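You operate a simulated robot arm through the tools that you are given. There is no shell and no other tool. Be economical: measure what you need, move in short steps, check, and stop when the job is done.

The job below is to be done with a simulated robot arm. You get a single attempt, and the scene is never put back.

## Task
Set the blue stop to the red profile's length and clamp it there.
Fine: the profile is in the wooden tray; switch the display on and leave the profile on the measuring rail.

The check looks at the end state, three seconds after you hand in, the way a careful person would. Anything else that was tipped, shoved, dropped, spilled or broken makes it a failure.

## Robot
A 6-joint arm with a two-finger parallel gripper, fixed in place. Base frame: the origin is at the foot of the arm, x ahead of it, y to its left, z up; the work surface is at about z = 828. Readings come in mm, degrees, newtons and seconds.
With the tool pointing down near the work surface it reaches from about 320 to 700 mm from the base axis. Its first joint turns from -166.0 to 166.0 degrees. Payload 4.1 kg.
The TCP is the grasp point between the finger pads, 23 mm short of the fingertips. In the tool frame z runs along the fingers and y along their closing line. Largest opening 94 mm; finger width 38, thickness 10; the body of the gripper, 54 by 96 mm, starts 39 mm behind the TCP.
Orientation is told as [roll, pitch, yaw] about the base's x, y, z axes, in that order, counted from this pose: with the fingers straight down and closing along the base's y, the tool's x points along the base's -x, its y along +y and its z along -z.

## Interface
- The arm moves only by the tool send_rows. Its arguments are lists of equal length, an entry for each row: "offset": the shift along the base's x, y, z in mm, a list of three; "turn": the turn, a rotation vector about the base's x, y, z in degrees, a list of three. In form: {"offset": [[dx, dy, dz], ...], "turn": [[rx, ry, rz], ...]}. A call has 1 to 10 rows; each row shifts and turns the commanded pose from where the row before left it. "fingers" is the closure in counts, from 0 (fully open) to 255 (shut), set as the call begins (left out, the last holds). A row lasts 0.2 s, in which the tool goes at most 50 mm and 8.6 degrees; a call with a longer step from one row to the next is refused whole, and so is a gripper value outside its range. Where a pose cannot be reached the arm comes as near as it can. A force on the tool above 40 N (or 10 N above the force at the start of the call, whichever is more), or a blocked arm, ends the call early, and 0.2 s more pass. The fingers move at their own pace (about 45 mm/s each) and stop on an object; they squeeze with about 40 N. The grip force told is the motor's: it shows also when the fingers shut on nothing. Time passes only in rows, and 0.2 s behind the last, so rows that do not move let the fingers close. The reply holds the time, the measured pose of the TCP, the force on the tool along the base axes, the opening and the grip force, in the units named above and with some noise.
- Cameras (640 x 400 px; columns grow to the right, rows downward): "scene" is fixed at [398, -650.8, 1576.6]; the picture's right is [1.00, -0.09, 0.00], its down [-0.05, -0.51, -0.86] and it looks along [0.08, 0.85, -0.51] (base axes); focal length 370 px, centre (320, 200). "wrist" rides on the gripper at [86, 16, -74] in the tool frame; the picture's right is [-0.18, 0.98, 0.00], its down [-0.58, -0.11, -0.81] and it looks along [-0.79, -0.15, 0.59] (tool axes); focal length 243 px, centre (320, 200). There is no depth. A picture from a camera that has moved, and an enlarged one, comes with that camera's place and axes in the base frame and with its lens.
- grab_frame(camera): a new picture of that camera. It takes no simulated time.
- slide_trunk(by): slides the trunk up (or, below 0, down) by that many mm; the arm rides with it, the base frame stays. It gives what a move gives, with no picture.
- close_up(camera, box): a new picture of the part [left, top, right, bottom] of that camera's present view, enlarged. It takes no simulated time.
- hand_in(): hands the job in; it is judged then, once.

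Go step by step. Nothing tells you positions but the pictures and the camera data: compare them with the known pose of the tool, close in by small moves and look again before you grip or let go. The budget is 120 turns and 68 pictures, counting those below and the enlarged ones. Unless the task says otherwise, let go and move clear before handing in, and close with one line.

The tools are called after "Emit:" by a JSON object that holds its "name" and its "arguments". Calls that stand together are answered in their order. send_rows: Moves the arm, as the interface text tells. Its arguments: {"type":"object","properties":{"offset":{"type":"array"},"turn":{"type":"array"},"fingers":{"type":"number"}},"required":["offset","turn"]} The other tools are called the same way: slide_trunk (by) slides the trunk up or down; grab_frame (camera) takes a picture; close_up (camera, box) takes an enlarged picture of a part of a camera's view; hand_in () hands the job in.

At the start:

```text
time_s: 0.0
eef_pos: [198.1, 381.5, 1174.1]
ee_rot: [-0.1, 0.0, -0.1]
force: [-0.1, 0.2, 0.4]
width: 93.9
gripper_force: 0.1
trunk travel left (down, up): [-525.0, 65.0]
```

scene: 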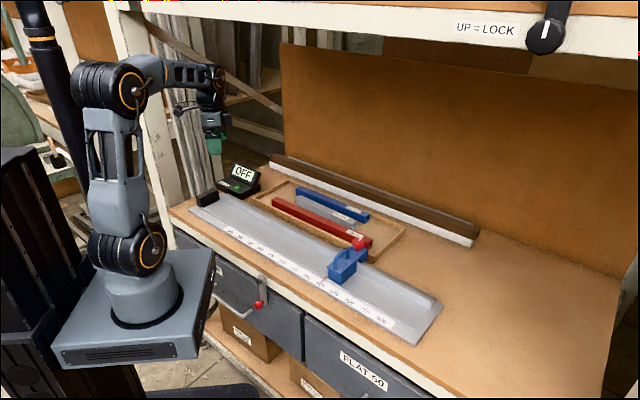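
wrist: 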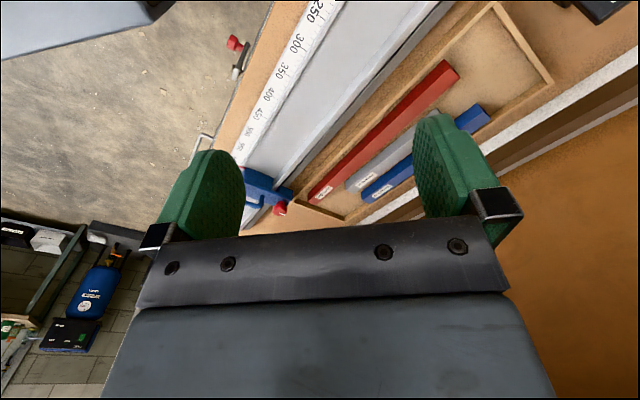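

I see a measuring rail with a black end stop at the left, a blue stop, a tray with red, grey and blue profiles, a display reading OFF, and a sign "UP = LOCK". I'll look closer at these parts.

Emit:
{"name": "close_up", "arguments": {"camera": "scene", "box": [180, 150, 340, 250]}}

Emit:
{"name": "close_up", "arguments": {"camera": "scene", "box": [300, 210, 460, 350]}}

Emit:
{"name": "close_up", "arguments": {"camera": "scene", "box": [440, 0, 640, 100]}}

Emit:
{"name": "close_up", "arguments": {"camera": "scene", "box": [180, 230, 420, 380]}}

```text
4.00 times, centred on (260, 200) of scene
camera zoom: at [398.0, -650.8, 1576.6], right [1.0, -0.09, 0.0], down [-0.05, -0.51, -0.86], along [0.08, 0.85, -0.51], focal length 1480 px, centre (560, 200)
```

zoom: 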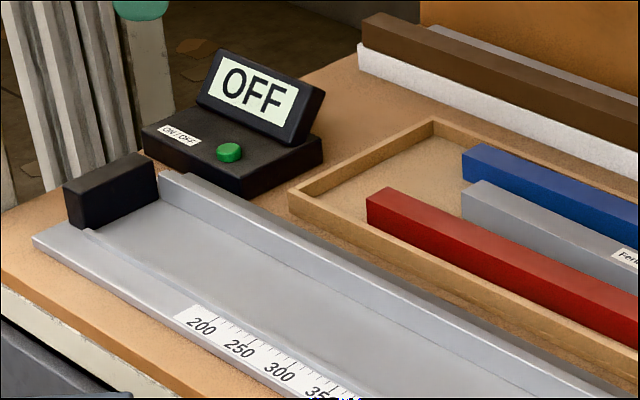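

```text
2.86 times, centred on (380, 280) of scene
camera zoom: at [398.0, -650.8, 1576.6], right [1.0, -0.09, 0.0], down [-0.05, -0.51, -0.86], along [0.08, 0.85, -0.51], focal length 1057 px, centre (149, -29)
```

zoom: 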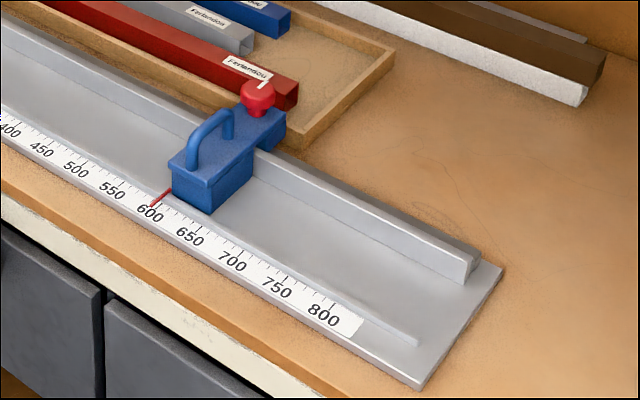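

```text
3.20 times, centred on (540, 50) of scene
camera zoom: at [398.0, -650.8, 1576.6], right [1.0, -0.09, 0.0], down [-0.05, -0.51, -0.86], along [0.08, 0.85, -0.51], focal length 1184 px, centre (-384, 680)
```

zoom: 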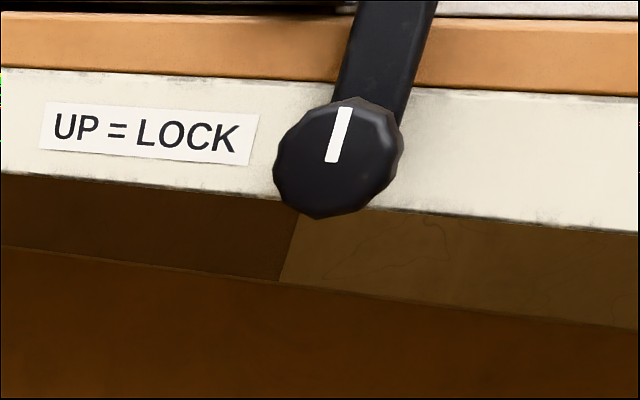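

```text
2.67 times, centred on (300, 305) of scene
camera zoom: at [398.0, -650.8, 1576.6], right [1.0, -0.09, 0.0], down [-0.05, -0.51, -0.86], along [0.08, 0.85, -0.51], focal length 986 px, centre (373, -80)
```

zoom: 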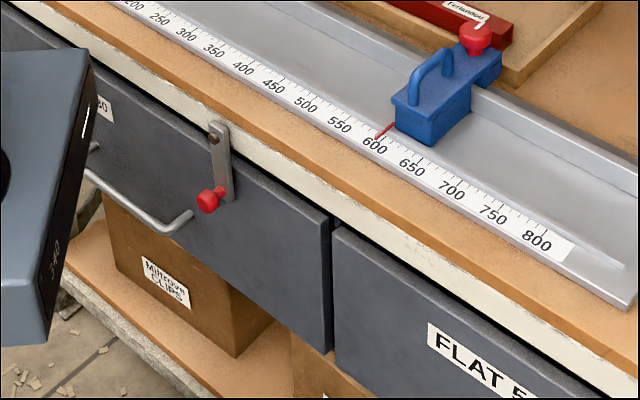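

I'll zoom on the stop's red knob, the front lever and the shelf knob to understand which is the clamp.

Emit:
{"name": "close_up", "arguments": {"camera": "scene", "box": [320, 225, 384, 290]}}

Emit:
{"name": "close_up", "arguments": {"camera": "scene", "box": [240, 265, 288, 315]}}

Emit:
{"name": "close_up", "arguments": {"camera": "scene", "box": [260, 180, 390, 260]}}

```text
6.15 times, centred on (352, 258) of scene
camera zoom: at [398.0, -650.8, 1576.6], right [1.0, -0.09, 0.0], down [-0.05, -0.51, -0.86], along [0.08, 0.85, -0.51], focal length 2276 px, centre (123, -154)
```

zoom: 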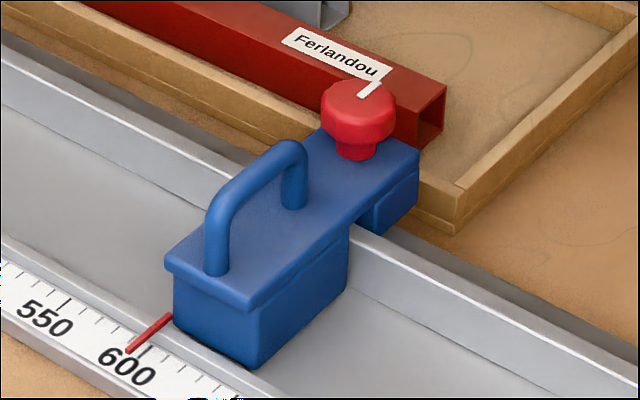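

```text
8.00 times, centred on (264, 290) of scene
camera zoom: at [398.0, -650.8, 1576.6], right [1.0, -0.09, 0.0], down [-0.05, -0.51, -0.86], along [0.08, 0.85, -0.51], focal length 2959 px, centre (768, -520)
```

zoom: 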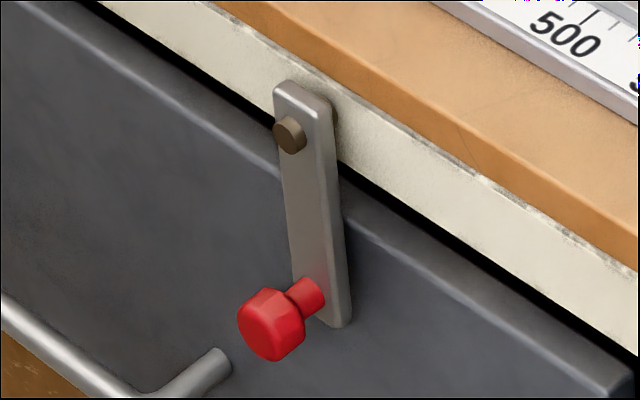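

```text
4.92 times, centred on (325, 220) of scene
camera zoom: at [398.0, -650.8, 1576.6], right [1.0, -0.09, 0.0], down [-0.05, -0.51, -0.86], along [0.08, 0.85, -0.51], focal length 1821 px, centre (295, 102)
```

zoom: 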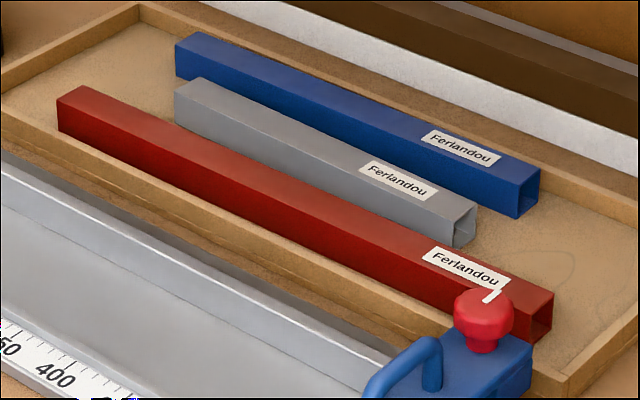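

The stop's red knob with the white mark looks like its clamp, and the rail runs diagonally at about -45°. I estimate the red profile at (478, 397) with length about 420 mm, and the button at about (191, 641). I'll start with the display button: turn to yaw -45 and move above it with the fingers closed.

Emit:
{"name": "send_rows", "arguments": {"offset": [[0, 34, -18], [0, 34, -18], [0, 34, -18], [0, 34, -18], [0, 34, -18], [0, 34, -18], [0, 34, -18]], "turn": [[0, 0, -6.43], [0, 0, -6.43], [0, 0, -6.43], [0, 0, -6.43], [0, 0, -6.43], [0, 0, -6.43], [0, 0, -6.42]], "fingers": 255}}

Emit:
{"name": "grab_frame", "arguments": {"camera": "wrist"}}

Emit:
{"name": "grab_frame", "arguments": {"camera": "scene"}}

```text
time_s: 1.6
eef_pos: [200.3, 620.6, 1046.2]
ee_rot: [-0.1, -0.2, -45.2]
force: [-0.1, -0.5, 1.2]
width: 0.0
gripper_force: 39.8
trunk travel left (down, up): [-525.0, 65.0]
```

```text
58 pictures are left
camera wrist: at [150.8, 693.3, 1120.9], right [0.83, 0.56, 0.0], down [0.33, -0.49, 0.81], along [0.45, -0.67, -0.59], focal length 243 px, centre (320, 200)
```

wrist: 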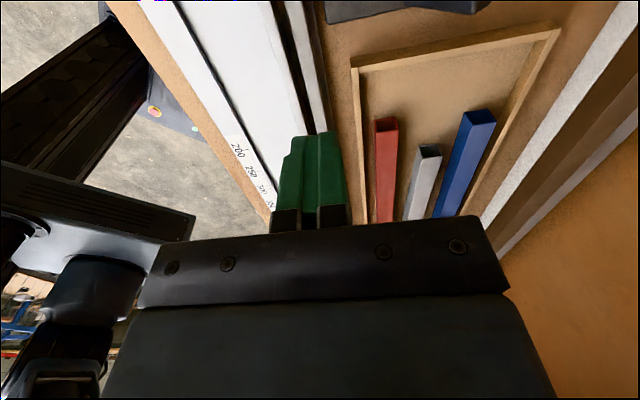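

```text
57 pictures are left
```

scene: 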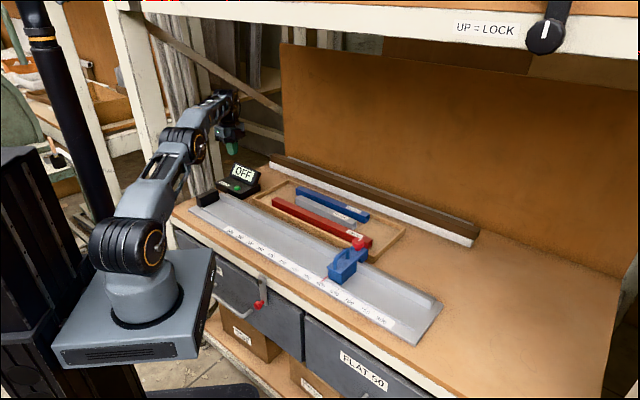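

The arm shows in the scene view, but the display is off the wrist view. I'll back off to yaw 0 at x≈60 for a good look at the button.

Emit:
{"name": "send_rows", "arguments": {"offset": [[-23, -3, -10], [-23, -3, -10], [-23, -3, -10], [-23, -3, -10], [-23, -3, -10], [-23, -3, -10]], "turn": [[0, 0, 7.5], [0, 0, 7.5], [0, 0, 7.5], [0, 0, 7.5], [0, 0, 7.5], [0, 0, 7.5]]}}

Emit:
{"name": "grab_frame", "arguments": {"camera": "wrist"}}

```text
time_s: 2.9
eef_pos: [89.1, 603.6, 997.6]
ee_rot: [0.3, -0.1, -6.8]
force: [29.6, -10.7, 1.3]
width: 0.1
gripper_force: 39.9
trunk travel left (down, up): [-525.0, 65.0]
stopped in row 6: the force on the tool passed its limit (the readings are from after the stop); the commanded pose is now the measured one
```

```text
56 pictures are left
camera wrist: at [6.8, 629.3, 1072.5], right [0.3, 0.95, 0.01], down [0.56, -0.18, 0.81], along [0.77, -0.24, -0.59], focal length 243 px, centre (320, 200)
```

wrist: 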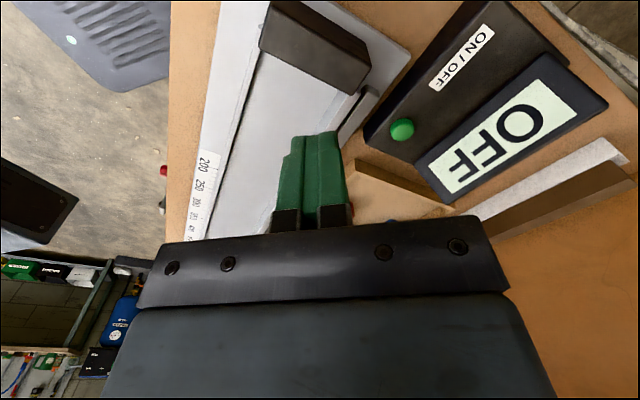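

The arm brushed something on the -x side (likely the shelf post), so I'm moving off it. Triangulating both views puts the button at about (189, 663, 858); I'll approach with yaw +45 so that the camera stays inboard.

Emit:
{"name": "send_rows", "arguments": {"offset": [[30, 0, 0], [12, 7, -5], [12, 8, -8], [12, 8, -10], [10, 8, -15], [10, 8, -15], [5, 8, -15], [5, 8, -15]], "turn": [[0, 0, 0], [0, 0, 7.4], [0, 0, 7.4], [0, 0, 7.4], [0, 0, 7.4], [0, 0, 7.4], [0, 0, 7.4], [0, 0, 7.4]]}}

Emit:
{"name": "close_up", "arguments": {"camera": "scene", "box": [160, 110, 320, 210]}}

Emit:
{"name": "grab_frame", "arguments": {"camera": "wrist"}}

```text
time_s: 4.7
eef_pos: [174.3, 642.2, 914.9]
ee_rot: [0.3, -0.1, 45.8]
force: [0.6, -0.5, -0.7]
width: 0.0
gripper_force: 40.3
out of reach, approached as far as the arm can: row 7, 8
trunk travel left (down, up): [-525.0, 65.0]
```

```text
4.00 times, centred on (240, 160) of scene
camera zoom: at [398.0, -650.8, 1576.6], right [1.0, -0.09, 0.0], down [-0.05, -0.51, -0.86], along [0.08, 0.85, -0.51], focal length 1480 px, centre (640, 360)
```

zoom: 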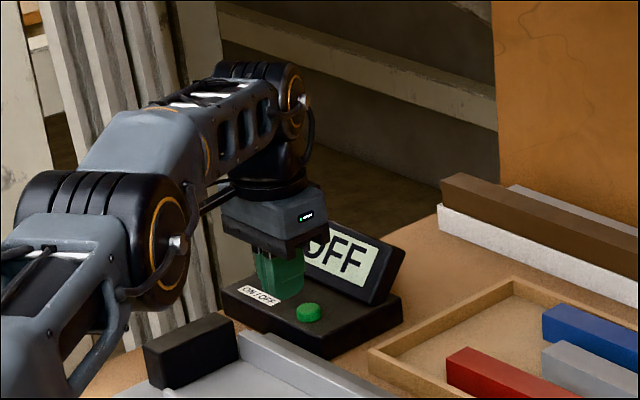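

```text
54 pictures are left
camera wrist: at [103.7, 590.8, 989.0], right [-0.57, 0.82, 0.01], down [0.49, 0.34, 0.81], along [0.66, 0.47, -0.59], focal length 243 px, centre (320, 200)
```

wrist: 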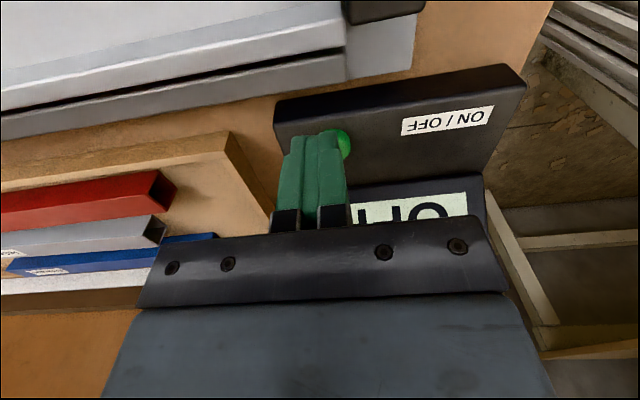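

The arm clips short by about 20 mm radially. I'll check whether the reach depends on height by raising 60 mm and looking at the pose.

Emit:
{"name": "send_rows", "arguments": {"offset": [[0, 0, 20], [0, 0, 20], [0, 0, 20]], "turn": [[0, 0, 0], [0, 0, 0], [0, 0, 0]]}}

```text
time_s: 5.5
eef_pos: [174.8, 639.2, 976.1]
ee_rot: [0.3, 0.0, 45.6]
force: [0.6, -0.9, -0.7]
width: 0.2
gripper_force: 40.3
out of reach, approached as far as the arm can: row 3
trunk travel left (down, up): [-525.0, 65.0]
```

Emit:
{"name": "send_rows", "arguments": {"offset": [[0, 0, -20], [0, 0, -20], [0, 0, -20], [2, 5, 0], [2, 5, 0], [2, 5, 0]], "turn": [[0, 0, 0], [0, 0, 0], [0, 0, 0], [0, 0, 0], [0, 0, 0], [0, 0, 0]]}}

```text
time_s: 6.9
eef_pos: [175.2, 644.5, 915.1]
ee_rot: [0.4, -0.1, 45.4]
force: [-0.3, 0.1, -0.2]
width: 0.0
gripper_force: 40.0
out of reach, approached as far as the arm can: row 5, 6
trunk travel left (down, up): [-525.0, 65.0]
```

Reach tops out at about 668 mm with a vertical tool. I'll tilt the fingertips 12° outward to gain reach, then move above the button.

Emit:
{"name": "send_rows", "arguments": {"offset": [[0, 0, 0], [0, 0, 0], [4, 5, -8], [5, 5, -8]], "turn": [[5.8, -1.6, 0], [5.8, -1.6, 0], [0, 0, 0], [0, 0, 0]]}}

Emit:
{"name": "grab_frame", "arguments": {"camera": "wrist"}}

Emit:
{"name": "close_up", "arguments": {"camera": "scene", "box": [200, 150, 280, 200]}}

```text
time_s: 7.9
eef_pos: [187.7, 676.8, 898.0]
ee_rot: [6.2, -10.5, 45.1]
force: [0.0, 0.7, -0.2]
width: 0.0
gripper_force: 39.7
out of reach, approached as far as the arm can: row 1, 2, 3, 4
trunk travel left (down, up): [-525.0, 65.0]
```

```text
53 pictures are left
camera wrist: at [113.4, 611.7, 956.6], right [-0.58, 0.8, 0.14], down [0.44, 0.16, 0.88], along [0.69, 0.57, -0.45], focal length 243 px, centre (320, 200)
```

wrist: 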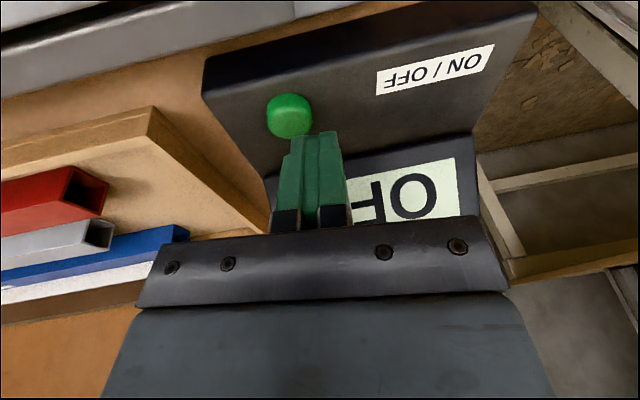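

```text
8.00 times, centred on (240, 175) of scene
camera zoom: at [398.0, -650.8, 1576.6], right [1.0, -0.09, 0.0], down [-0.05, -0.51, -0.86], along [0.08, 0.85, -0.51], focal length 2959 px, centre (960, 400)
```

zoom: 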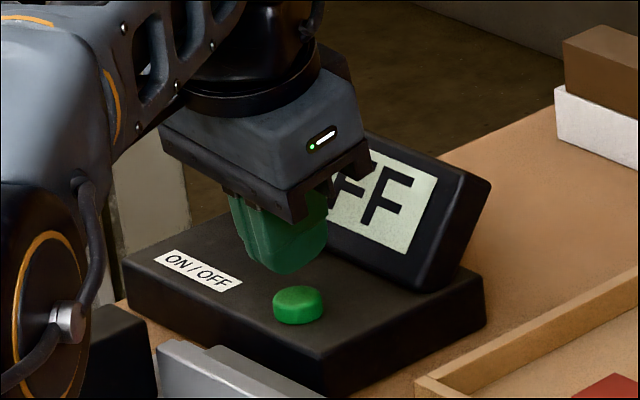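

Three views agree on the button at (189, 664, 858). The tip is about 20 mm too far out, so I'll pull back and then descend in small steps.

Emit:
{"name": "send_rows", "arguments": {"offset": [[-1, -10, 0], [-1, -11, 0], [0, 0, -5], [0, 0, -5]], "turn": [[0, 0, 0], [0, 0, 0], [0, 0, 0], [0, 0, 0]]}}

Emit:
{"name": "close_up", "arguments": {"camera": "scene", "box": [200, 150, 280, 200]}}

```text
time_s: 8.9
eef_pos: [187.8, 661.9, 887.6]
ee_rot: [6.2, -10.7, 45.0]
force: [0.5, 0.2, 0.1]
width: 0.0
gripper_force: 39.8
out of reach, approached as far as the arm can: row 1, 2
trunk travel left (down, up): [-525.0, 65.0]
```

```text
8.00 times, centred on (240, 175) of scene
camera zoom: at [398.0, -650.8, 1576.6], right [1.0, -0.09, 0.0], down [-0.05, -0.51, -0.86], along [0.08, 0.85, -0.51], focal length 2959 px, centre (960, 400)
```

zoom: 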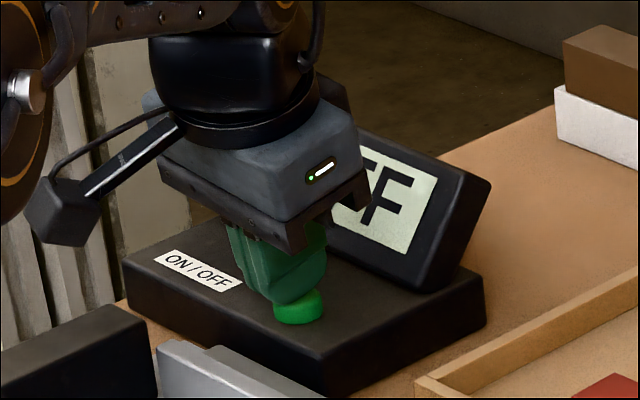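

The tip is now over the button. I'll pull in 5 mm and press down step by step.

Emit:
{"name": "send_rows", "arguments": {"offset": [[-1, -5, 0], [0, 0, -3], [0, 0, -3], [0, 0, -2], [0, 0, -2]], "turn": [[0, 0, 0], [0, 0, 0], [0, 0, 0], [0, 0, 0], [0, 0, 0]]}}

Emit:
{"name": "close_up", "arguments": {"camera": "scene", "box": [200, 150, 280, 200]}}

```text
time_s: 10.1
eef_pos: [189.1, 658.2, 879.4]
ee_rot: [6.2, -10.8, 45.0]
force: [1.2, -1.1, 8.6]
width: 0.0
gripper_force: 39.9
trunk travel left (down, up): [-525.0, 65.0]
```

```text
8.00 times, centred on (240, 175) of scene
camera zoom: at [398.0, -650.8, 1576.6], right [1.0, -0.09, 0.0], down [-0.05, -0.51, -0.86], along [0.08, 0.85, -0.51], focal length 2959 px, centre (960, 400)
```

zoom: 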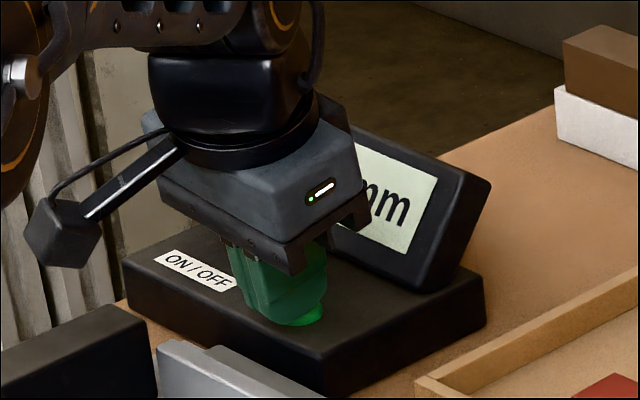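

The display came on ("mm"). I'll lift straight up, undo the tilt and head toward the tray.

Emit:
{"name": "send_rows", "arguments": {"offset": [[0, 0, 20], [0, 0, 30], [0, 0, 40], [20, -25, 15], [35, -25, 10], [35, -25, 5], [35, -25, 0], [35, -25, 0]], "turn": [[0, 0, 0], [0, 0, 0], [0, 0, 0], [-5.8, 1.6, 0], [-5.8, 1.6, 0], [0, 0, 0], [0, 0, -7.5], [0, 0, -7.5]], "fingers": 0}}

Emit:
{"name": "grab_frame", "arguments": {"camera": "scene"}}

```text
time_s: 11.9
eef_pos: [348.1, 530.7, 996.9]
ee_rot: [0.3, 0.0, 30.4]
force: [0.5, 0.5, 0.9]
width: 93.7
gripper_force: 0.1
trunk travel left (down, up): [-525.0, 65.0]
```

```text
49 pictures are left
```

scene: 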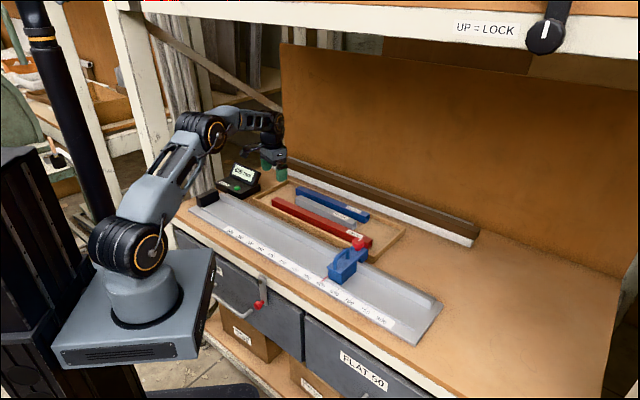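

Display on. I'll rotate to yaw -45 and move above the middle of the red profile.

Emit:
{"name": "send_rows", "arguments": {"offset": [[12, -14, 0], [12, -14, 0], [12, -14, 0], [12, -14, 0], [12, -14, 0], [12, -14, 0], [12, -14, 0], [12, -14, 0], [12, -14, 0], [12, -14, 0]], "turn": [[0, 0, -7.54], [0, 0, -7.54], [0, 0, -7.54], [0, 0, -7.54], [0, 0, -7.54], [0, 0, -7.54], [0, 0, -7.54], [0, 0, -7.54], [0, 0, -7.54], [0, 0, -7.54]]}}

Emit:
{"name": "grab_frame", "arguments": {"camera": "wrist"}}

Emit:
{"name": "close_up", "arguments": {"camera": "scene", "box": [200, 150, 400, 275]}}

Emit:
{"name": "close_up", "arguments": {"camera": "scene", "box": [216, 156, 264, 186]}}

```text
time_s: 14.1
eef_pos: [466.9, 393.5, 996.8]
ee_rot: [0.3, -0.1, -45.0]
force: [0.1, -0.3, 0.5]
width: 94.1
gripper_force: 0.1
trunk travel left (down, up): [-525.0, 65.0]
```

```text
48 pictures are left
camera wrist: at [416.9, 465.1, 1071.1], right [0.82, 0.57, 0.01], down [0.33, -0.49, 0.81], along [0.46, -0.66, -0.59], focal length 243 px, centre (320, 200)
```

wrist: 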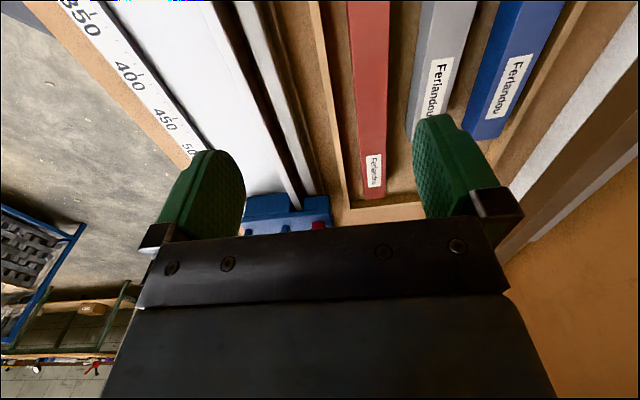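

```text
3.20 times, centred on (300, 212) of scene
camera zoom: at [398.0, -650.8, 1576.6], right [1.0, -0.09, 0.0], down [-0.05, -0.51, -0.86], along [0.08, 0.85, -0.51], focal length 1184 px, centre (384, 160)
```

zoom: 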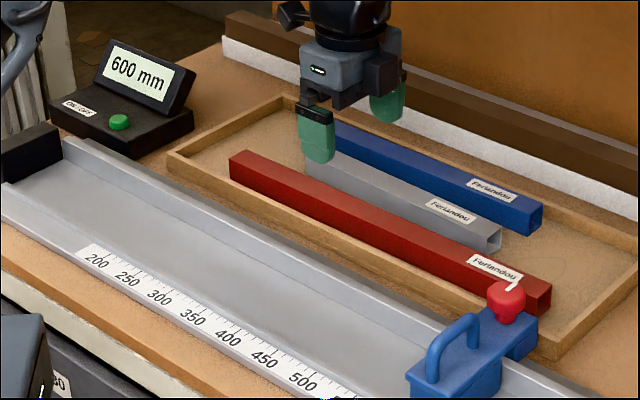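

```text
13.33 times, centred on (240, 171) of scene
camera zoom: at [398.0, -650.8, 1576.6], right [1.0, -0.09, 0.0], down [-0.05, -0.51, -0.86], along [0.08, 0.85, -0.51], focal length 4932 px, centre (1387, 587)
```

zoom: 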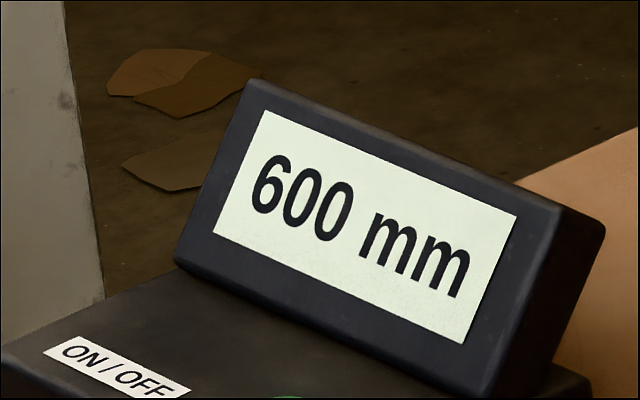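

The display reads 600 mm. I place the red profile's top at z≈854, parallel to the rail, with its centre line at x+y ≈ 916 and about 27 mm wide. Clearance in the tray is tight, so I'll narrow the fingers to about 40 mm and move above it.

Emit:
{"name": "send_rows", "arguments": {"offset": [[12, 16, -20], [12, 16.5, -25], [0, 0, -30], [0, 0, 0]], "turn": [[0, 0, 0], [0, 0, 0], [0, 0, 0], [0, 0, 0]], "fingers": 148}}

Emit:
{"name": "grab_frame", "arguments": {"camera": "wrist"}}

Emit:
{"name": "close_up", "arguments": {"camera": "scene", "box": [270, 150, 390, 250]}}

```text
time_s: 15.1
eef_pos: [490.3, 425.4, 922.9]
ee_rot: [0.2, -0.1, -44.8]
force: [0.0, 0.5, -0.1]
width: 39.5
gripper_force: 0.1
trunk travel left (down, up): [-525.0, 65.0]
```

```text
45 pictures are left
camera wrist: at [440.3, 497.8, 997.7], right [0.82, 0.57, 0.01], down [0.33, -0.49, 0.81], along [0.46, -0.66, -0.59], focal length 243 px, centre (320, 200)
```

wrist: 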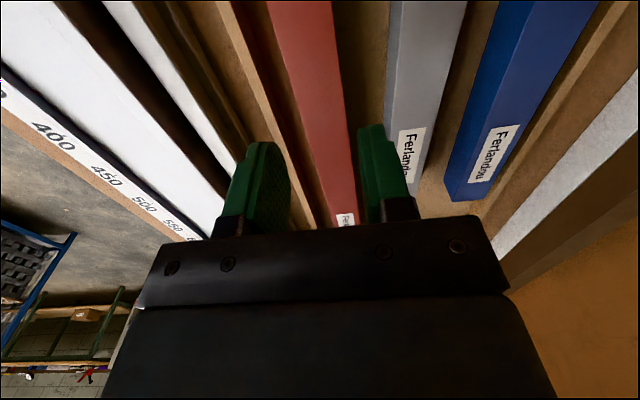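

```text
4.00 times, centred on (330, 200) of scene
camera zoom: at [398.0, -650.8, 1576.6], right [1.0, -0.09, 0.0], down [-0.05, -0.51, -0.86], along [0.08, 0.85, -0.51], focal length 1480 px, centre (280, 200)
```

zoom: 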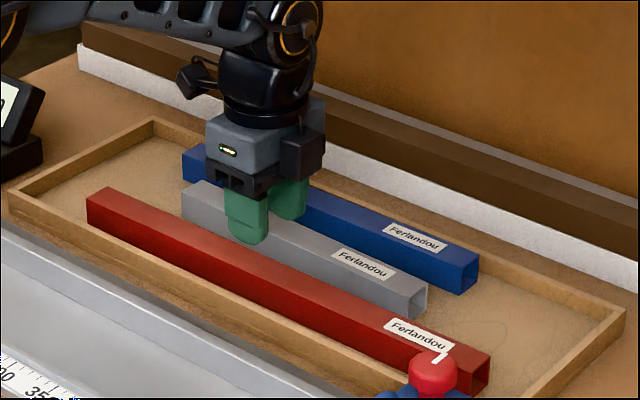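

The TCP is centred over the profile to within about 1 mm. I'll narrow to about 34 mm and descend partway to check.

Emit:
{"name": "send_rows", "arguments": {"offset": [[0.5, 0.5, -10], [0, 0, -15], [0, 0, -10]], "turn": [[0, 0, 0], [0, 0, 0], [0, 0, 0]], "fingers": 163}}

Emit:
{"name": "close_up", "arguments": {"camera": "wrist", "box": [200, 60, 440, 230]}}

Emit:
{"name": "close_up", "arguments": {"camera": "scene", "box": [300, 170, 380, 220]}}

```text
time_s: 15.9
eef_pos: [491.3, 425.5, 888.1]
ee_rot: [0.3, -0.1, -44.9]
force: [0.3, 0.0, 0.0]
width: 33.9
gripper_force: 0.0
trunk travel left (down, up): [-525.0, 65.0]
```

```text
2.35 times, centred on (320, 145) of wrist
camera zoom: at [441.5, 497.2, 962.5], right [0.82, 0.57, 0.01], down [0.33, -0.49, 0.81], along [0.46, -0.66, -0.59], focal length 571 px, centre (320, 329)
```

zoom: 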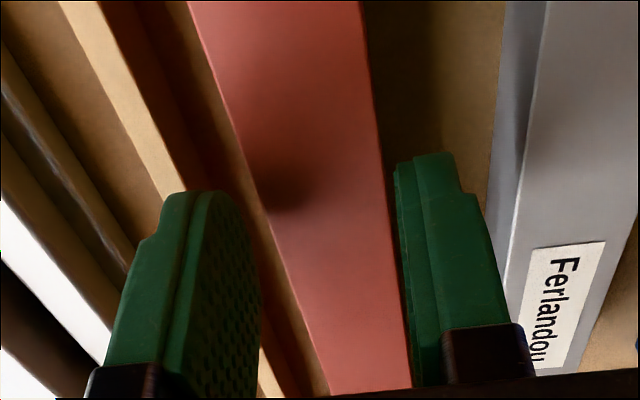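

```text
8.00 times, centred on (340, 195) of scene
camera zoom: at [398.0, -650.8, 1576.6], right [1.0, -0.09, 0.0], down [-0.05, -0.51, -0.86], along [0.08, 0.85, -0.51], focal length 2959 px, centre (160, 240)
```

zoom: 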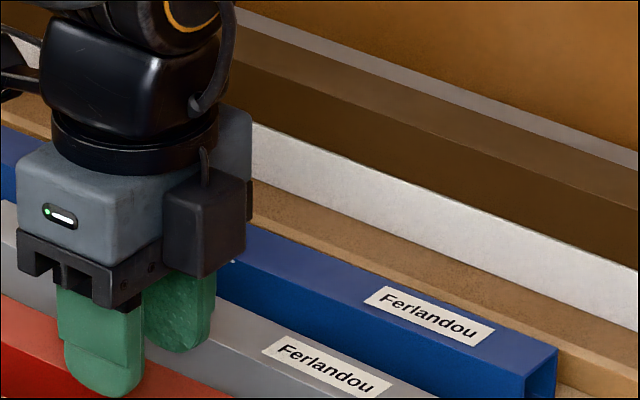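

The profile (about 31 mm wide) is centred between the fingers, and the tray wall is farther off than I feared. I'll open to 40 mm, descend so the tips are about 15 mm below the profile top, and grip.

Emit:
{"name": "send_rows", "arguments": {"offset": [[0, 0, 0], [0, 0, -10], [0, 0, -10], [0, 0, -7]], "turn": [[0, 0, 0], [0, 0, 0], [0, 0, 0], [0, 0, 0]], "fingers": 148}}

Emit:
{"name": "close_up", "arguments": {"camera": "scene", "box": [290, 180, 370, 230]}}

```text
time_s: 16.9
eef_pos: [492.4, 424.4, 860.3]
ee_rot: [0.3, -0.1, -44.8]
force: [-0.2, -0.2, -0.5]
width: 39.5
gripper_force: 0.1
trunk travel left (down, up): [-525.0, 65.0]
```

```text
8.00 times, centred on (330, 205) of scene
camera zoom: at [398.0, -650.8, 1576.6], right [1.0, -0.09, 0.0], down [-0.05, -0.51, -0.86], along [0.08, 0.85, -0.51], focal length 2959 px, centre (240, 160)
```

zoom: 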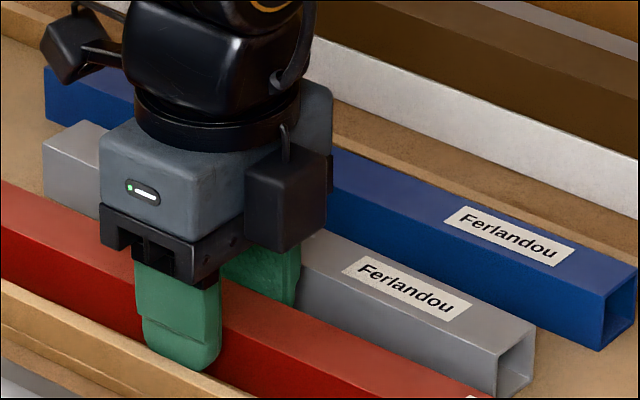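

Both fingers straddle the red profile, so I'll close and lift a little to test the grip.

Emit:
{"name": "send_rows", "arguments": {"offset": [[0, 0, 0], [0, 0, 0], [0, 0, 0], [0, 0, 5], [0, 0, 10], [0, 0, 15]], "turn": [[0, 0, 0], [0, 0, 0], [0, 0, 0], [0, 0, 0], [0, 0, 0], [0, 0, 0]], "fingers": 255}}

Emit:
{"name": "grab_frame", "arguments": {"camera": "scene"}}

Emit:
{"name": "grab_frame", "arguments": {"camera": "wrist"}}

```text
time_s: 18.3
eef_pos: [491.9, 424.4, 892.4]
ee_rot: [0.4, 0.0, -44.9]
force: [-0.5, 0.5, -0.6]
width: 0.0
gripper_force: 44.3
trunk travel left (down, up): [-525.0, 65.0]
```

```text
40 pictures are left
```

scene: 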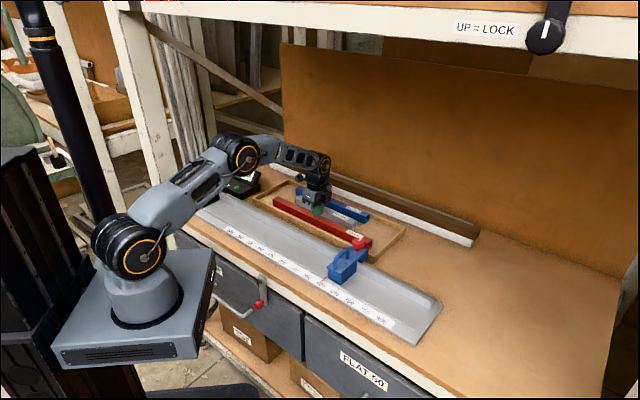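

```text
39 pictures are left
camera wrist: at [442.4, 497.0, 966.1], right [0.82, 0.57, 0.01], down [0.33, -0.49, 0.81], along [0.46, -0.66, -0.59], focal length 243 px, centre (320, 200)
```

wrist: 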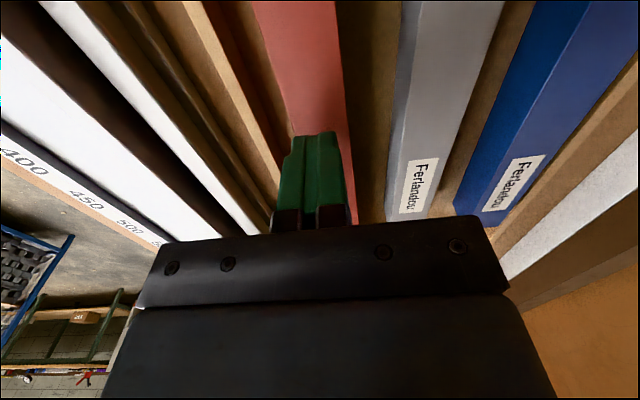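

The fingers shut on nothing, so the profile slipped out. I'll go back down with the fingers open and close again, checking the opening before I lift.

Emit:
{"name": "send_rows", "arguments": {"offset": [[0, 0, 0], [0, 0, 0], [0, 0, 0], [0, 0, -12], [0, 0, -12], [0, 0, -8]], "turn": [[0, 0, 0], [0, 0, 0], [0, 0, 0], [0, 0, 0], [0, 0, 0], [0, 0, 0]], "fingers": 148}}

Emit:
{"name": "send_rows", "arguments": {"offset": [[0, 0, 0], [0, 0, 0]], "turn": [[0, 0, 0], [0, 0, 0]], "fingers": 200}}

Emit:
{"name": "close_up", "arguments": {"camera": "scene", "box": [290, 180, 370, 230]}}

Emit:
{"name": "close_up", "arguments": {"camera": "wrist", "box": [200, 60, 440, 230]}}

```text
time_s: 19.7
eef_pos: [493.4, 424.5, 859.5]
ee_rot: [0.3, -0.2, -44.9]
force: [-0.4, 0.0, 0.2]
width: 39.8
gripper_force: 0.2
trunk travel left (down, up): [-525.0, 65.0]
```

```text
time_s: 20.3
eef_pos: [492.0, 426.0, 858.4]
ee_rot: [0.2, -0.1, -44.8]
force: [-0.1, 1.0, -0.9]
width: 29.7
gripper_force: 39.9
trunk travel left (down, up): [-525.0, 65.0]
```

```text
8.00 times, centred on (330, 205) of scene
camera zoom: at [398.0, -650.8, 1576.6], right [1.0, -0.09, 0.0], down [-0.05, -0.51, -0.86], along [0.08, 0.85, -0.51], focal length 2959 px, centre (240, 160)
```

zoom: 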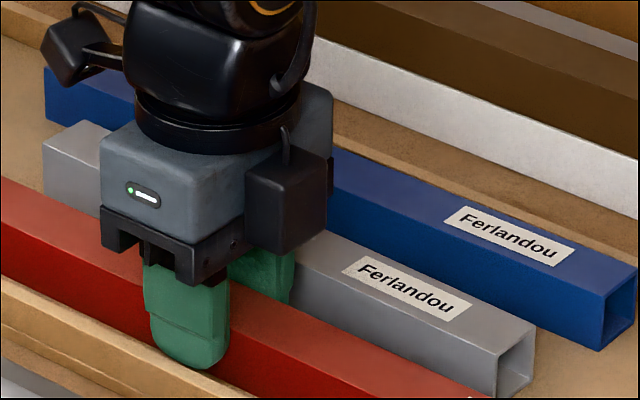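

```text
2.35 times, centred on (320, 145) of wrist
camera zoom: at [442.4, 497.9, 933.9], right [0.82, 0.57, 0.01], down [0.33, -0.49, 0.81], along [0.46, -0.66, -0.59], focal length 571 px, centre (320, 329)
```

zoom: 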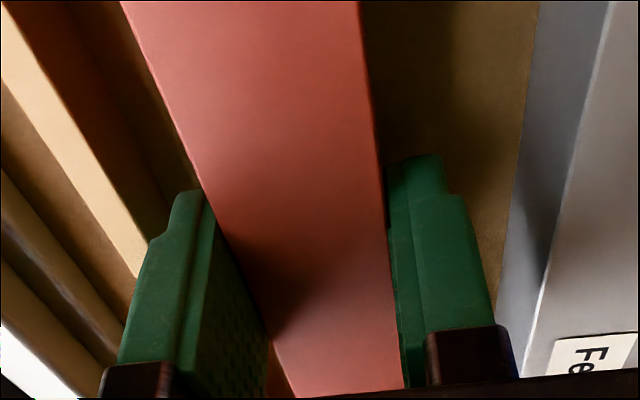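

The grip holds at 29.7 mm. I'll close fully and lift slowly.

Emit:
{"name": "send_rows", "arguments": {"offset": [[0, 0, 0], [0, 0, 0], [0, 0, 0], [0, 0, 2], [0, 0, 2], [0, 0, 2]], "turn": [[0, 0, 0], [0, 0, 0], [0, 0, 0], [0, 0, 0], [0, 0, 0], [0, 0, 0]], "fingers": 255}}

Emit:
{"name": "close_up", "arguments": {"camera": "scene", "box": [260, 180, 400, 267]}}

```text
time_s: 21.7
eef_pos: [492.6, 426.0, 866.3]
ee_rot: [0.3, -0.1, -44.9]
force: [0.9, -0.2, -1.6]
width: 29.8
gripper_force: 40.1
trunk travel left (down, up): [-525.0, 65.0]
```

```text
4.57 times, centred on (330, 224) of scene
camera zoom: at [398.0, -650.8, 1576.6], right [1.0, -0.09, 0.0], down [-0.05, -0.51, -0.86], along [0.08, 0.85, -0.51], focal length 1691 px, centre (274, 93)
```

zoom: 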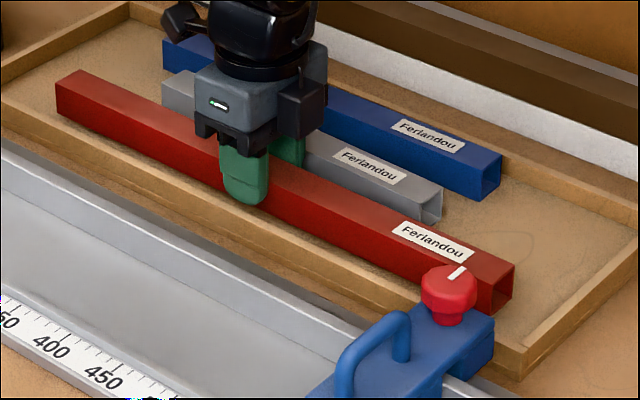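

Emit:
{"name": "send_rows", "arguments": {"offset": [[0, 0, 3], [0, 0, 3], [0, 0, 3], [0, 0, 3], [0, 0, 3]], "turn": [[0, 0, 0], [0, 0, 0], [0, 0, 0], [0, 0, 0], [0, 0, 0]]}}

Emit:
{"name": "close_up", "arguments": {"camera": "scene", "box": [260, 180, 400, 267]}}

```text
time_s: 22.9
eef_pos: [492.8, 424.4, 879.8]
ee_rot: [0.3, -0.1, -44.9]
force: [0.1, 0.1, -2.4]
width: 29.4
gripper_force: 40.4
trunk travel left (down, up): [-525.0, 65.0]
```

```text
4.57 times, centred on (330, 224) of scene
camera zoom: at [398.0, -650.8, 1576.6], right [1.0, -0.09, 0.0], down [-0.05, -0.51, -0.86], along [0.08, 0.85, -0.51], focal length 1691 px, centre (274, 93)
```

zoom: 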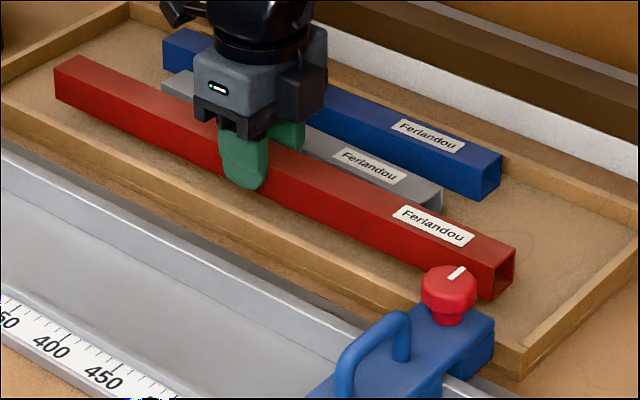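

The profile is now lifted. I'll continue slowly: raise it another 35 mm, then shift along the rail direction away from the stop.

Emit:
{"name": "send_rows", "arguments": {"offset": [[0, 0, 5], [0, 0, 6], [0, 0, 6], [0, 0, 6], [0, 0, 6], [0, 0, 6], [-8, 8, 0], [-10, 10, 0], [-10, 10, 0], [-10, 10, 0]], "turn": [[0, 0, 0], [0, 0, 0], [0, 0, 0], [0, 0, 0], [0, 0, 0], [0, 0, 0], [0, 0, 0], [0, 0, 0], [0, 0, 0], [0, 0, 0]]}}

Emit:
{"name": "grab_frame", "arguments": {"camera": "scene"}}

```text
time_s: 25.1
eef_pos: [454.8, 464.4, 914.3]
ee_rot: [0.3, -0.2, -44.9]
force: [-0.6, 1.0, -2.3]
width: 29.5
gripper_force: 39.7
trunk travel left (down, up): [-525.0, 65.0]
```

```text
34 pictures are left
```

scene: 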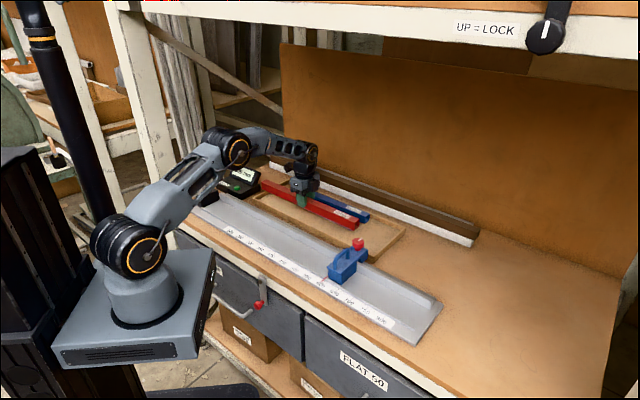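

The profile is held steady. I'll move it across the rail first, away from the display, then along toward the black end.

Emit:
{"name": "send_rows", "arguments": {"offset": [[-8, -8, 0], [-12, -12, 0], [-12, -12, 0], [-12, -12, 0], [-12, -12, 0], [-12, -12, 0], [-12, -12, 0], [-12, -12, 0], [-12, -12, 0], [-12, -12, 0]], "turn": [[0, 0, 0], [0, 0, 0], [0, 0, 0], [0, 0, 0], [0, 0, 0], [0, 0, 0], [0, 0, 0], [0, 0, 0], [0, 0, 0], [0, 0, 0]]}}

Emit:
{"name": "send_rows", "arguments": {"offset": [[-8, 8, 0], [-12, 12, 0], [-12, 12, 0], [-12, 12, 0], [-12, 12, 0], [-12, 12, 0], [-10, 10, 0]], "turn": [[0, 0, 0], [0, 0, 0], [0, 0, 0], [0, 0, 0], [0, 0, 0], [0, 0, 0], [0, 0, 0]]}}

Emit:
{"name": "grab_frame", "arguments": {"camera": "scene"}}

Emit:
{"name": "grab_frame", "arguments": {"camera": "wrist"}}

```text
time_s: 27.3
eef_pos: [338.3, 346.7, 913.4]
ee_rot: [0.4, -0.1, -44.9]
force: [-0.7, -0.6, -1.3]
width: 29.7
gripper_force: 40.4
trunk travel left (down, up): [-525.0, 65.0]
```

```text
time_s: 28.9
eef_pos: [259.3, 426.2, 914.2]
ee_rot: [0.3, -0.1, -44.8]
force: [-0.2, -0.1, -2.3]
width: 29.7
gripper_force: 39.9
trunk travel left (down, up): [-525.0, 65.0]
```

```text
33 pictures are left
```

scene: 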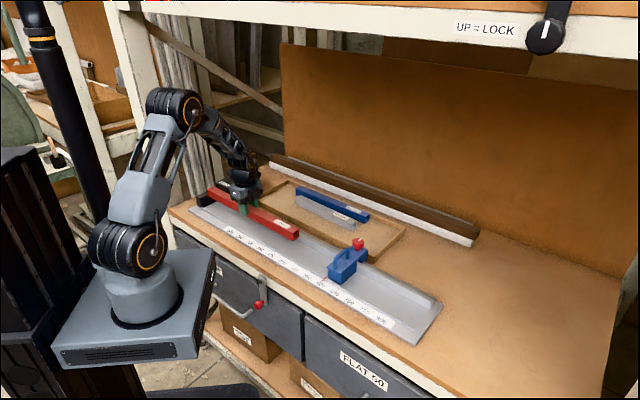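

```text
32 pictures are left
camera wrist: at [208.7, 498.9, 989.3], right [0.82, 0.57, 0.01], down [0.33, -0.49, 0.81], along [0.46, -0.66, -0.59], focal length 243 px, centre (320, 200)
```

wrist: 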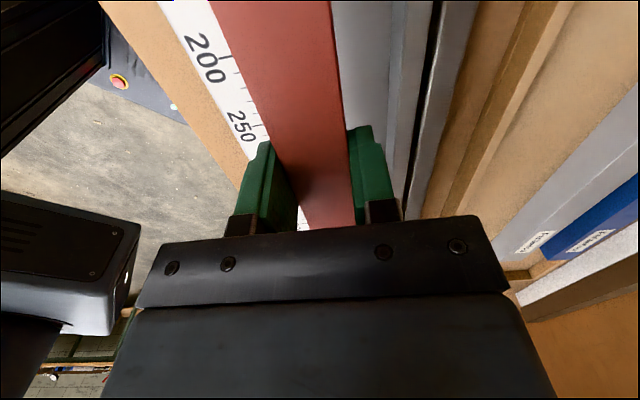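

The profile hangs over the rail channel (n≈485, channel about 442–528). I'll check the gap from its left end to the black end, then lower.

Emit:
{"name": "close_up", "arguments": {"camera": "scene", "box": [180, 170, 310, 251]}}

```text
4.92 times, centred on (245, 210) of scene
camera zoom: at [398.0, -650.8, 1576.6], right [1.0, -0.09, 0.0], down [-0.05, -0.51, -0.86], along [0.08, 0.85, -0.51], focal length 1821 px, centre (689, 148)
```

zoom: 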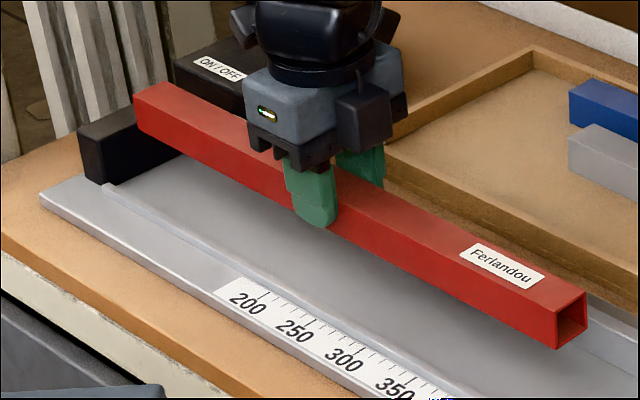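

There is a gap of about 15–25 mm to the black end, so it's clear to lower. I'll descend to just above the rail and then step down gently.

Emit:
{"name": "send_rows", "arguments": {"offset": [[0, 0, -6], [0, 0, -7], [0, 0, -7], [0, 0, -7], [0, 0, -6], [0, 0, -6], [0, 0, -2], [0, 0, -2]], "turn": [[0, 0, 0], [0, 0, 0], [0, 0, 0], [0, 0, 0], [0, 0, 0], [0, 0, 0], [0, 0, 0], [0, 0, 0]]}}

Emit:
{"name": "close_up", "arguments": {"camera": "scene", "box": [180, 170, 310, 251]}}

```text
time_s: 30.7
eef_pos: [260.5, 425.7, 871.1]
ee_rot: [0.3, -0.1, -45.0]
force: [-0.2, -0.4, -2.9]
width: 29.4
gripper_force: 39.8
trunk travel left (down, up): [-525.0, 65.0]
```

```text
4.92 times, centred on (245, 210) of scene
camera zoom: at [398.0, -650.8, 1576.6], right [1.0, -0.09, 0.0], down [-0.05, -0.51, -0.86], along [0.08, 0.85, -0.51], focal length 1821 px, centre (689, 148)
```

zoom: 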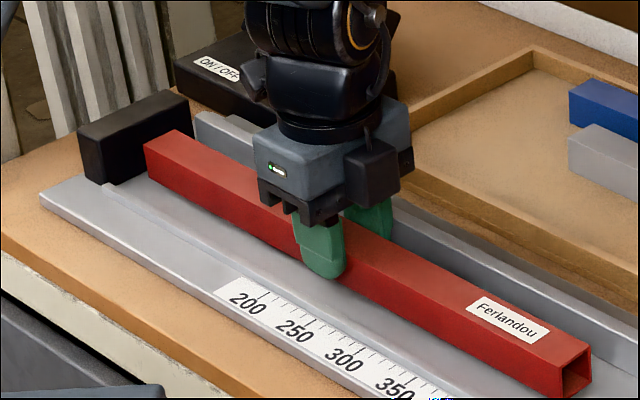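

Emit:
{"name": "send_rows", "arguments": {"offset": [[0, 0, -2], [0, 0, -2], [0, 0, -2]], "turn": [[0, 0, 0], [0, 0, 0], [0, 0, 0]]}}

Emit:
{"name": "send_rows", "arguments": {"offset": [[0, 0, -1], [0, 0, -1]], "turn": [[0, 0, 0], [0, 0, 0]]}}

```text
time_s: 31.5
eef_pos: [260.5, 425.5, 864.7]
ee_rot: [0.3, -0.1, -44.9]
force: [0.2, 0.1, -2.1]
width: 29.6
gripper_force: 40.4
trunk travel left (down, up): [-525.0, 65.0]
```

```text
time_s: 32.1
eef_pos: [259.4, 425.1, 863.8]
ee_rot: [0.3, -0.2, -44.8]
force: [-0.7, -0.4, -1.3]
width: 29.7
gripper_force: 39.9
trunk travel left (down, up): [-525.0, 65.0]
```

Emit:
{"name": "send_rows", "arguments": {"offset": [[0, 0, -1], [0, 0, -1]], "turn": [[0, 0, 0], [0, 0, 0]]}}

Emit:
{"name": "close_up", "arguments": {"camera": "scene", "box": [180, 170, 310, 251]}}

```text
time_s: 32.7
eef_pos: [259.2, 425.4, 862.9]
ee_rot: [0.4, 0.0, -44.8]
force: [0.3, -3.1, 9.6]
width: 29.6
gripper_force: 40.1
trunk travel left (down, up): [-525.0, 65.0]
```

```text
4.92 times, centred on (245, 210) of scene
camera zoom: at [398.0, -650.8, 1576.6], right [1.0, -0.09, 0.0], down [-0.05, -0.51, -0.86], along [0.08, 0.85, -0.51], focal length 1821 px, centre (689, 148)
```

zoom: 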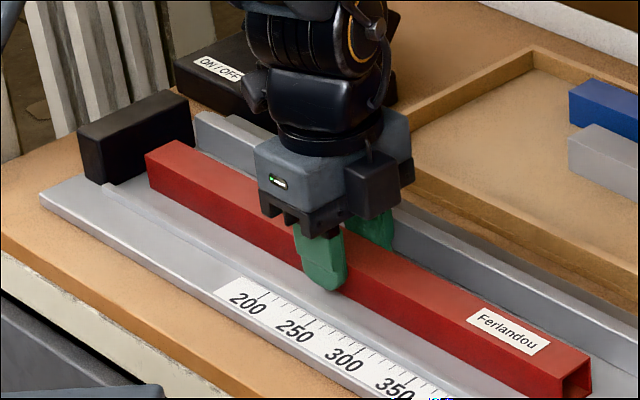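

The profile is down on the rail (contact force 10 N). I'll ease off and slide it toward the black end in small steps.

Emit:
{"name": "send_rows", "arguments": {"offset": [[0, 0, 0.7], [-2, 2, 0], [-2, 2, 0], [-2, 2, 0], [-2, 2, 0]], "turn": [[0, 0, 0], [0, 0, 0], [0, 0, 0], [0, 0, 0], [0, 0, 0]]}}

Emit:
{"name": "send_rows", "arguments": {"offset": [[-1, 1, 0], [-1, 1, 0], [-1, 1, 0]], "turn": [[0, 0, 0], [0, 0, 0], [0, 0, 0]]}}

Emit:
{"name": "close_up", "arguments": {"camera": "scene", "box": [190, 185, 238, 215]}}

```text
time_s: 33.9
eef_pos: [252.3, 433.6, 862.0]
ee_rot: [0.5, -0.1, -44.9]
force: [3.4, -2.5, 9.7]
width: 29.5
gripper_force: 40.6
trunk travel left (down, up): [-525.0, 65.0]
```

```text
time_s: 34.7
eef_pos: [248.7, 437.4, 863.0]
ee_rot: [0.3, -0.1, -44.9]
force: [3.4, -2.7, 9.8]
width: 29.5
gripper_force: 39.7
trunk travel left (down, up): [-525.0, 65.0]
```

```text
13.33 times, centred on (214, 200) of scene
camera zoom: at [398.0, -650.8, 1576.6], right [1.0, -0.09, 0.0], down [-0.05, -0.51, -0.86], along [0.08, 0.85, -0.51], focal length 4932 px, centre (1733, 200)
```

zoom: 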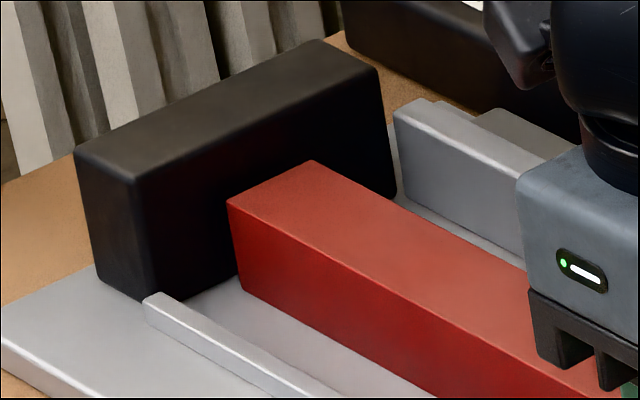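

About 10 mm is left. I'll continue gently until the force rises.

Emit:
{"name": "send_rows", "arguments": {"offset": [[-1, 1, 0], [-1, 1, 0], [-1, 1, 0], [-1, 1, 0]], "turn": [[0, 0, 0], [0, 0, 0], [0, 0, 0], [0, 0, 0]]}}

Emit:
{"name": "send_rows", "arguments": {"offset": [[-1, 1, 0], [-1, 1, 0]], "turn": [[0, 0, 0], [0, 0, 0]]}}

Emit:
{"name": "send_rows", "arguments": {"offset": [[-1, 1, 0]], "turn": [[0, 0, 0]]}}

Emit:
{"name": "close_up", "arguments": {"camera": "scene", "box": [190, 185, 238, 215]}}

```text
time_s: 35.7
eef_pos: [245.3, 440.0, 863.1]
ee_rot: [0.3, -0.2, -44.7]
force: [2.3, -5.7, 9.2]
width: 29.4
gripper_force: 40.0
trunk travel left (down, up): [-525.0, 65.0]
```

```text
time_s: 36.3
eef_pos: [246.2, 439.8, 862.5]
ee_rot: [0.3, -0.1, -44.8]
force: [19.1, -17.2, 8.3]
width: 29.8
gripper_force: 40.5
trunk travel left (down, up): [-525.0, 65.0]
```

```text
time_s: 36.7
eef_pos: [243.7, 440.7, 861.4]
ee_rot: [0.2, 0.0, -45.1]
force: [26.1, -24.9, 6.9]
width: 29.3
gripper_force: 40.6
trunk travel left (down, up): [-525.0, 65.0]
```

```text
13.33 times, centred on (214, 200) of scene
camera zoom: at [398.0, -650.8, 1576.6], right [1.0, -0.09, 0.0], down [-0.05, -0.51, -0.86], along [0.08, 0.85, -0.51], focal length 4932 px, centre (1733, 200)
```

zoom: 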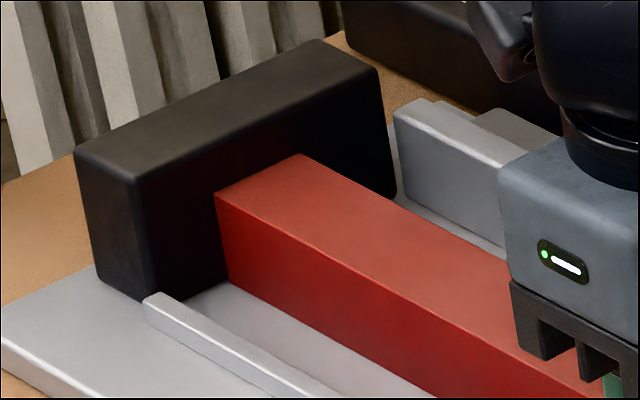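

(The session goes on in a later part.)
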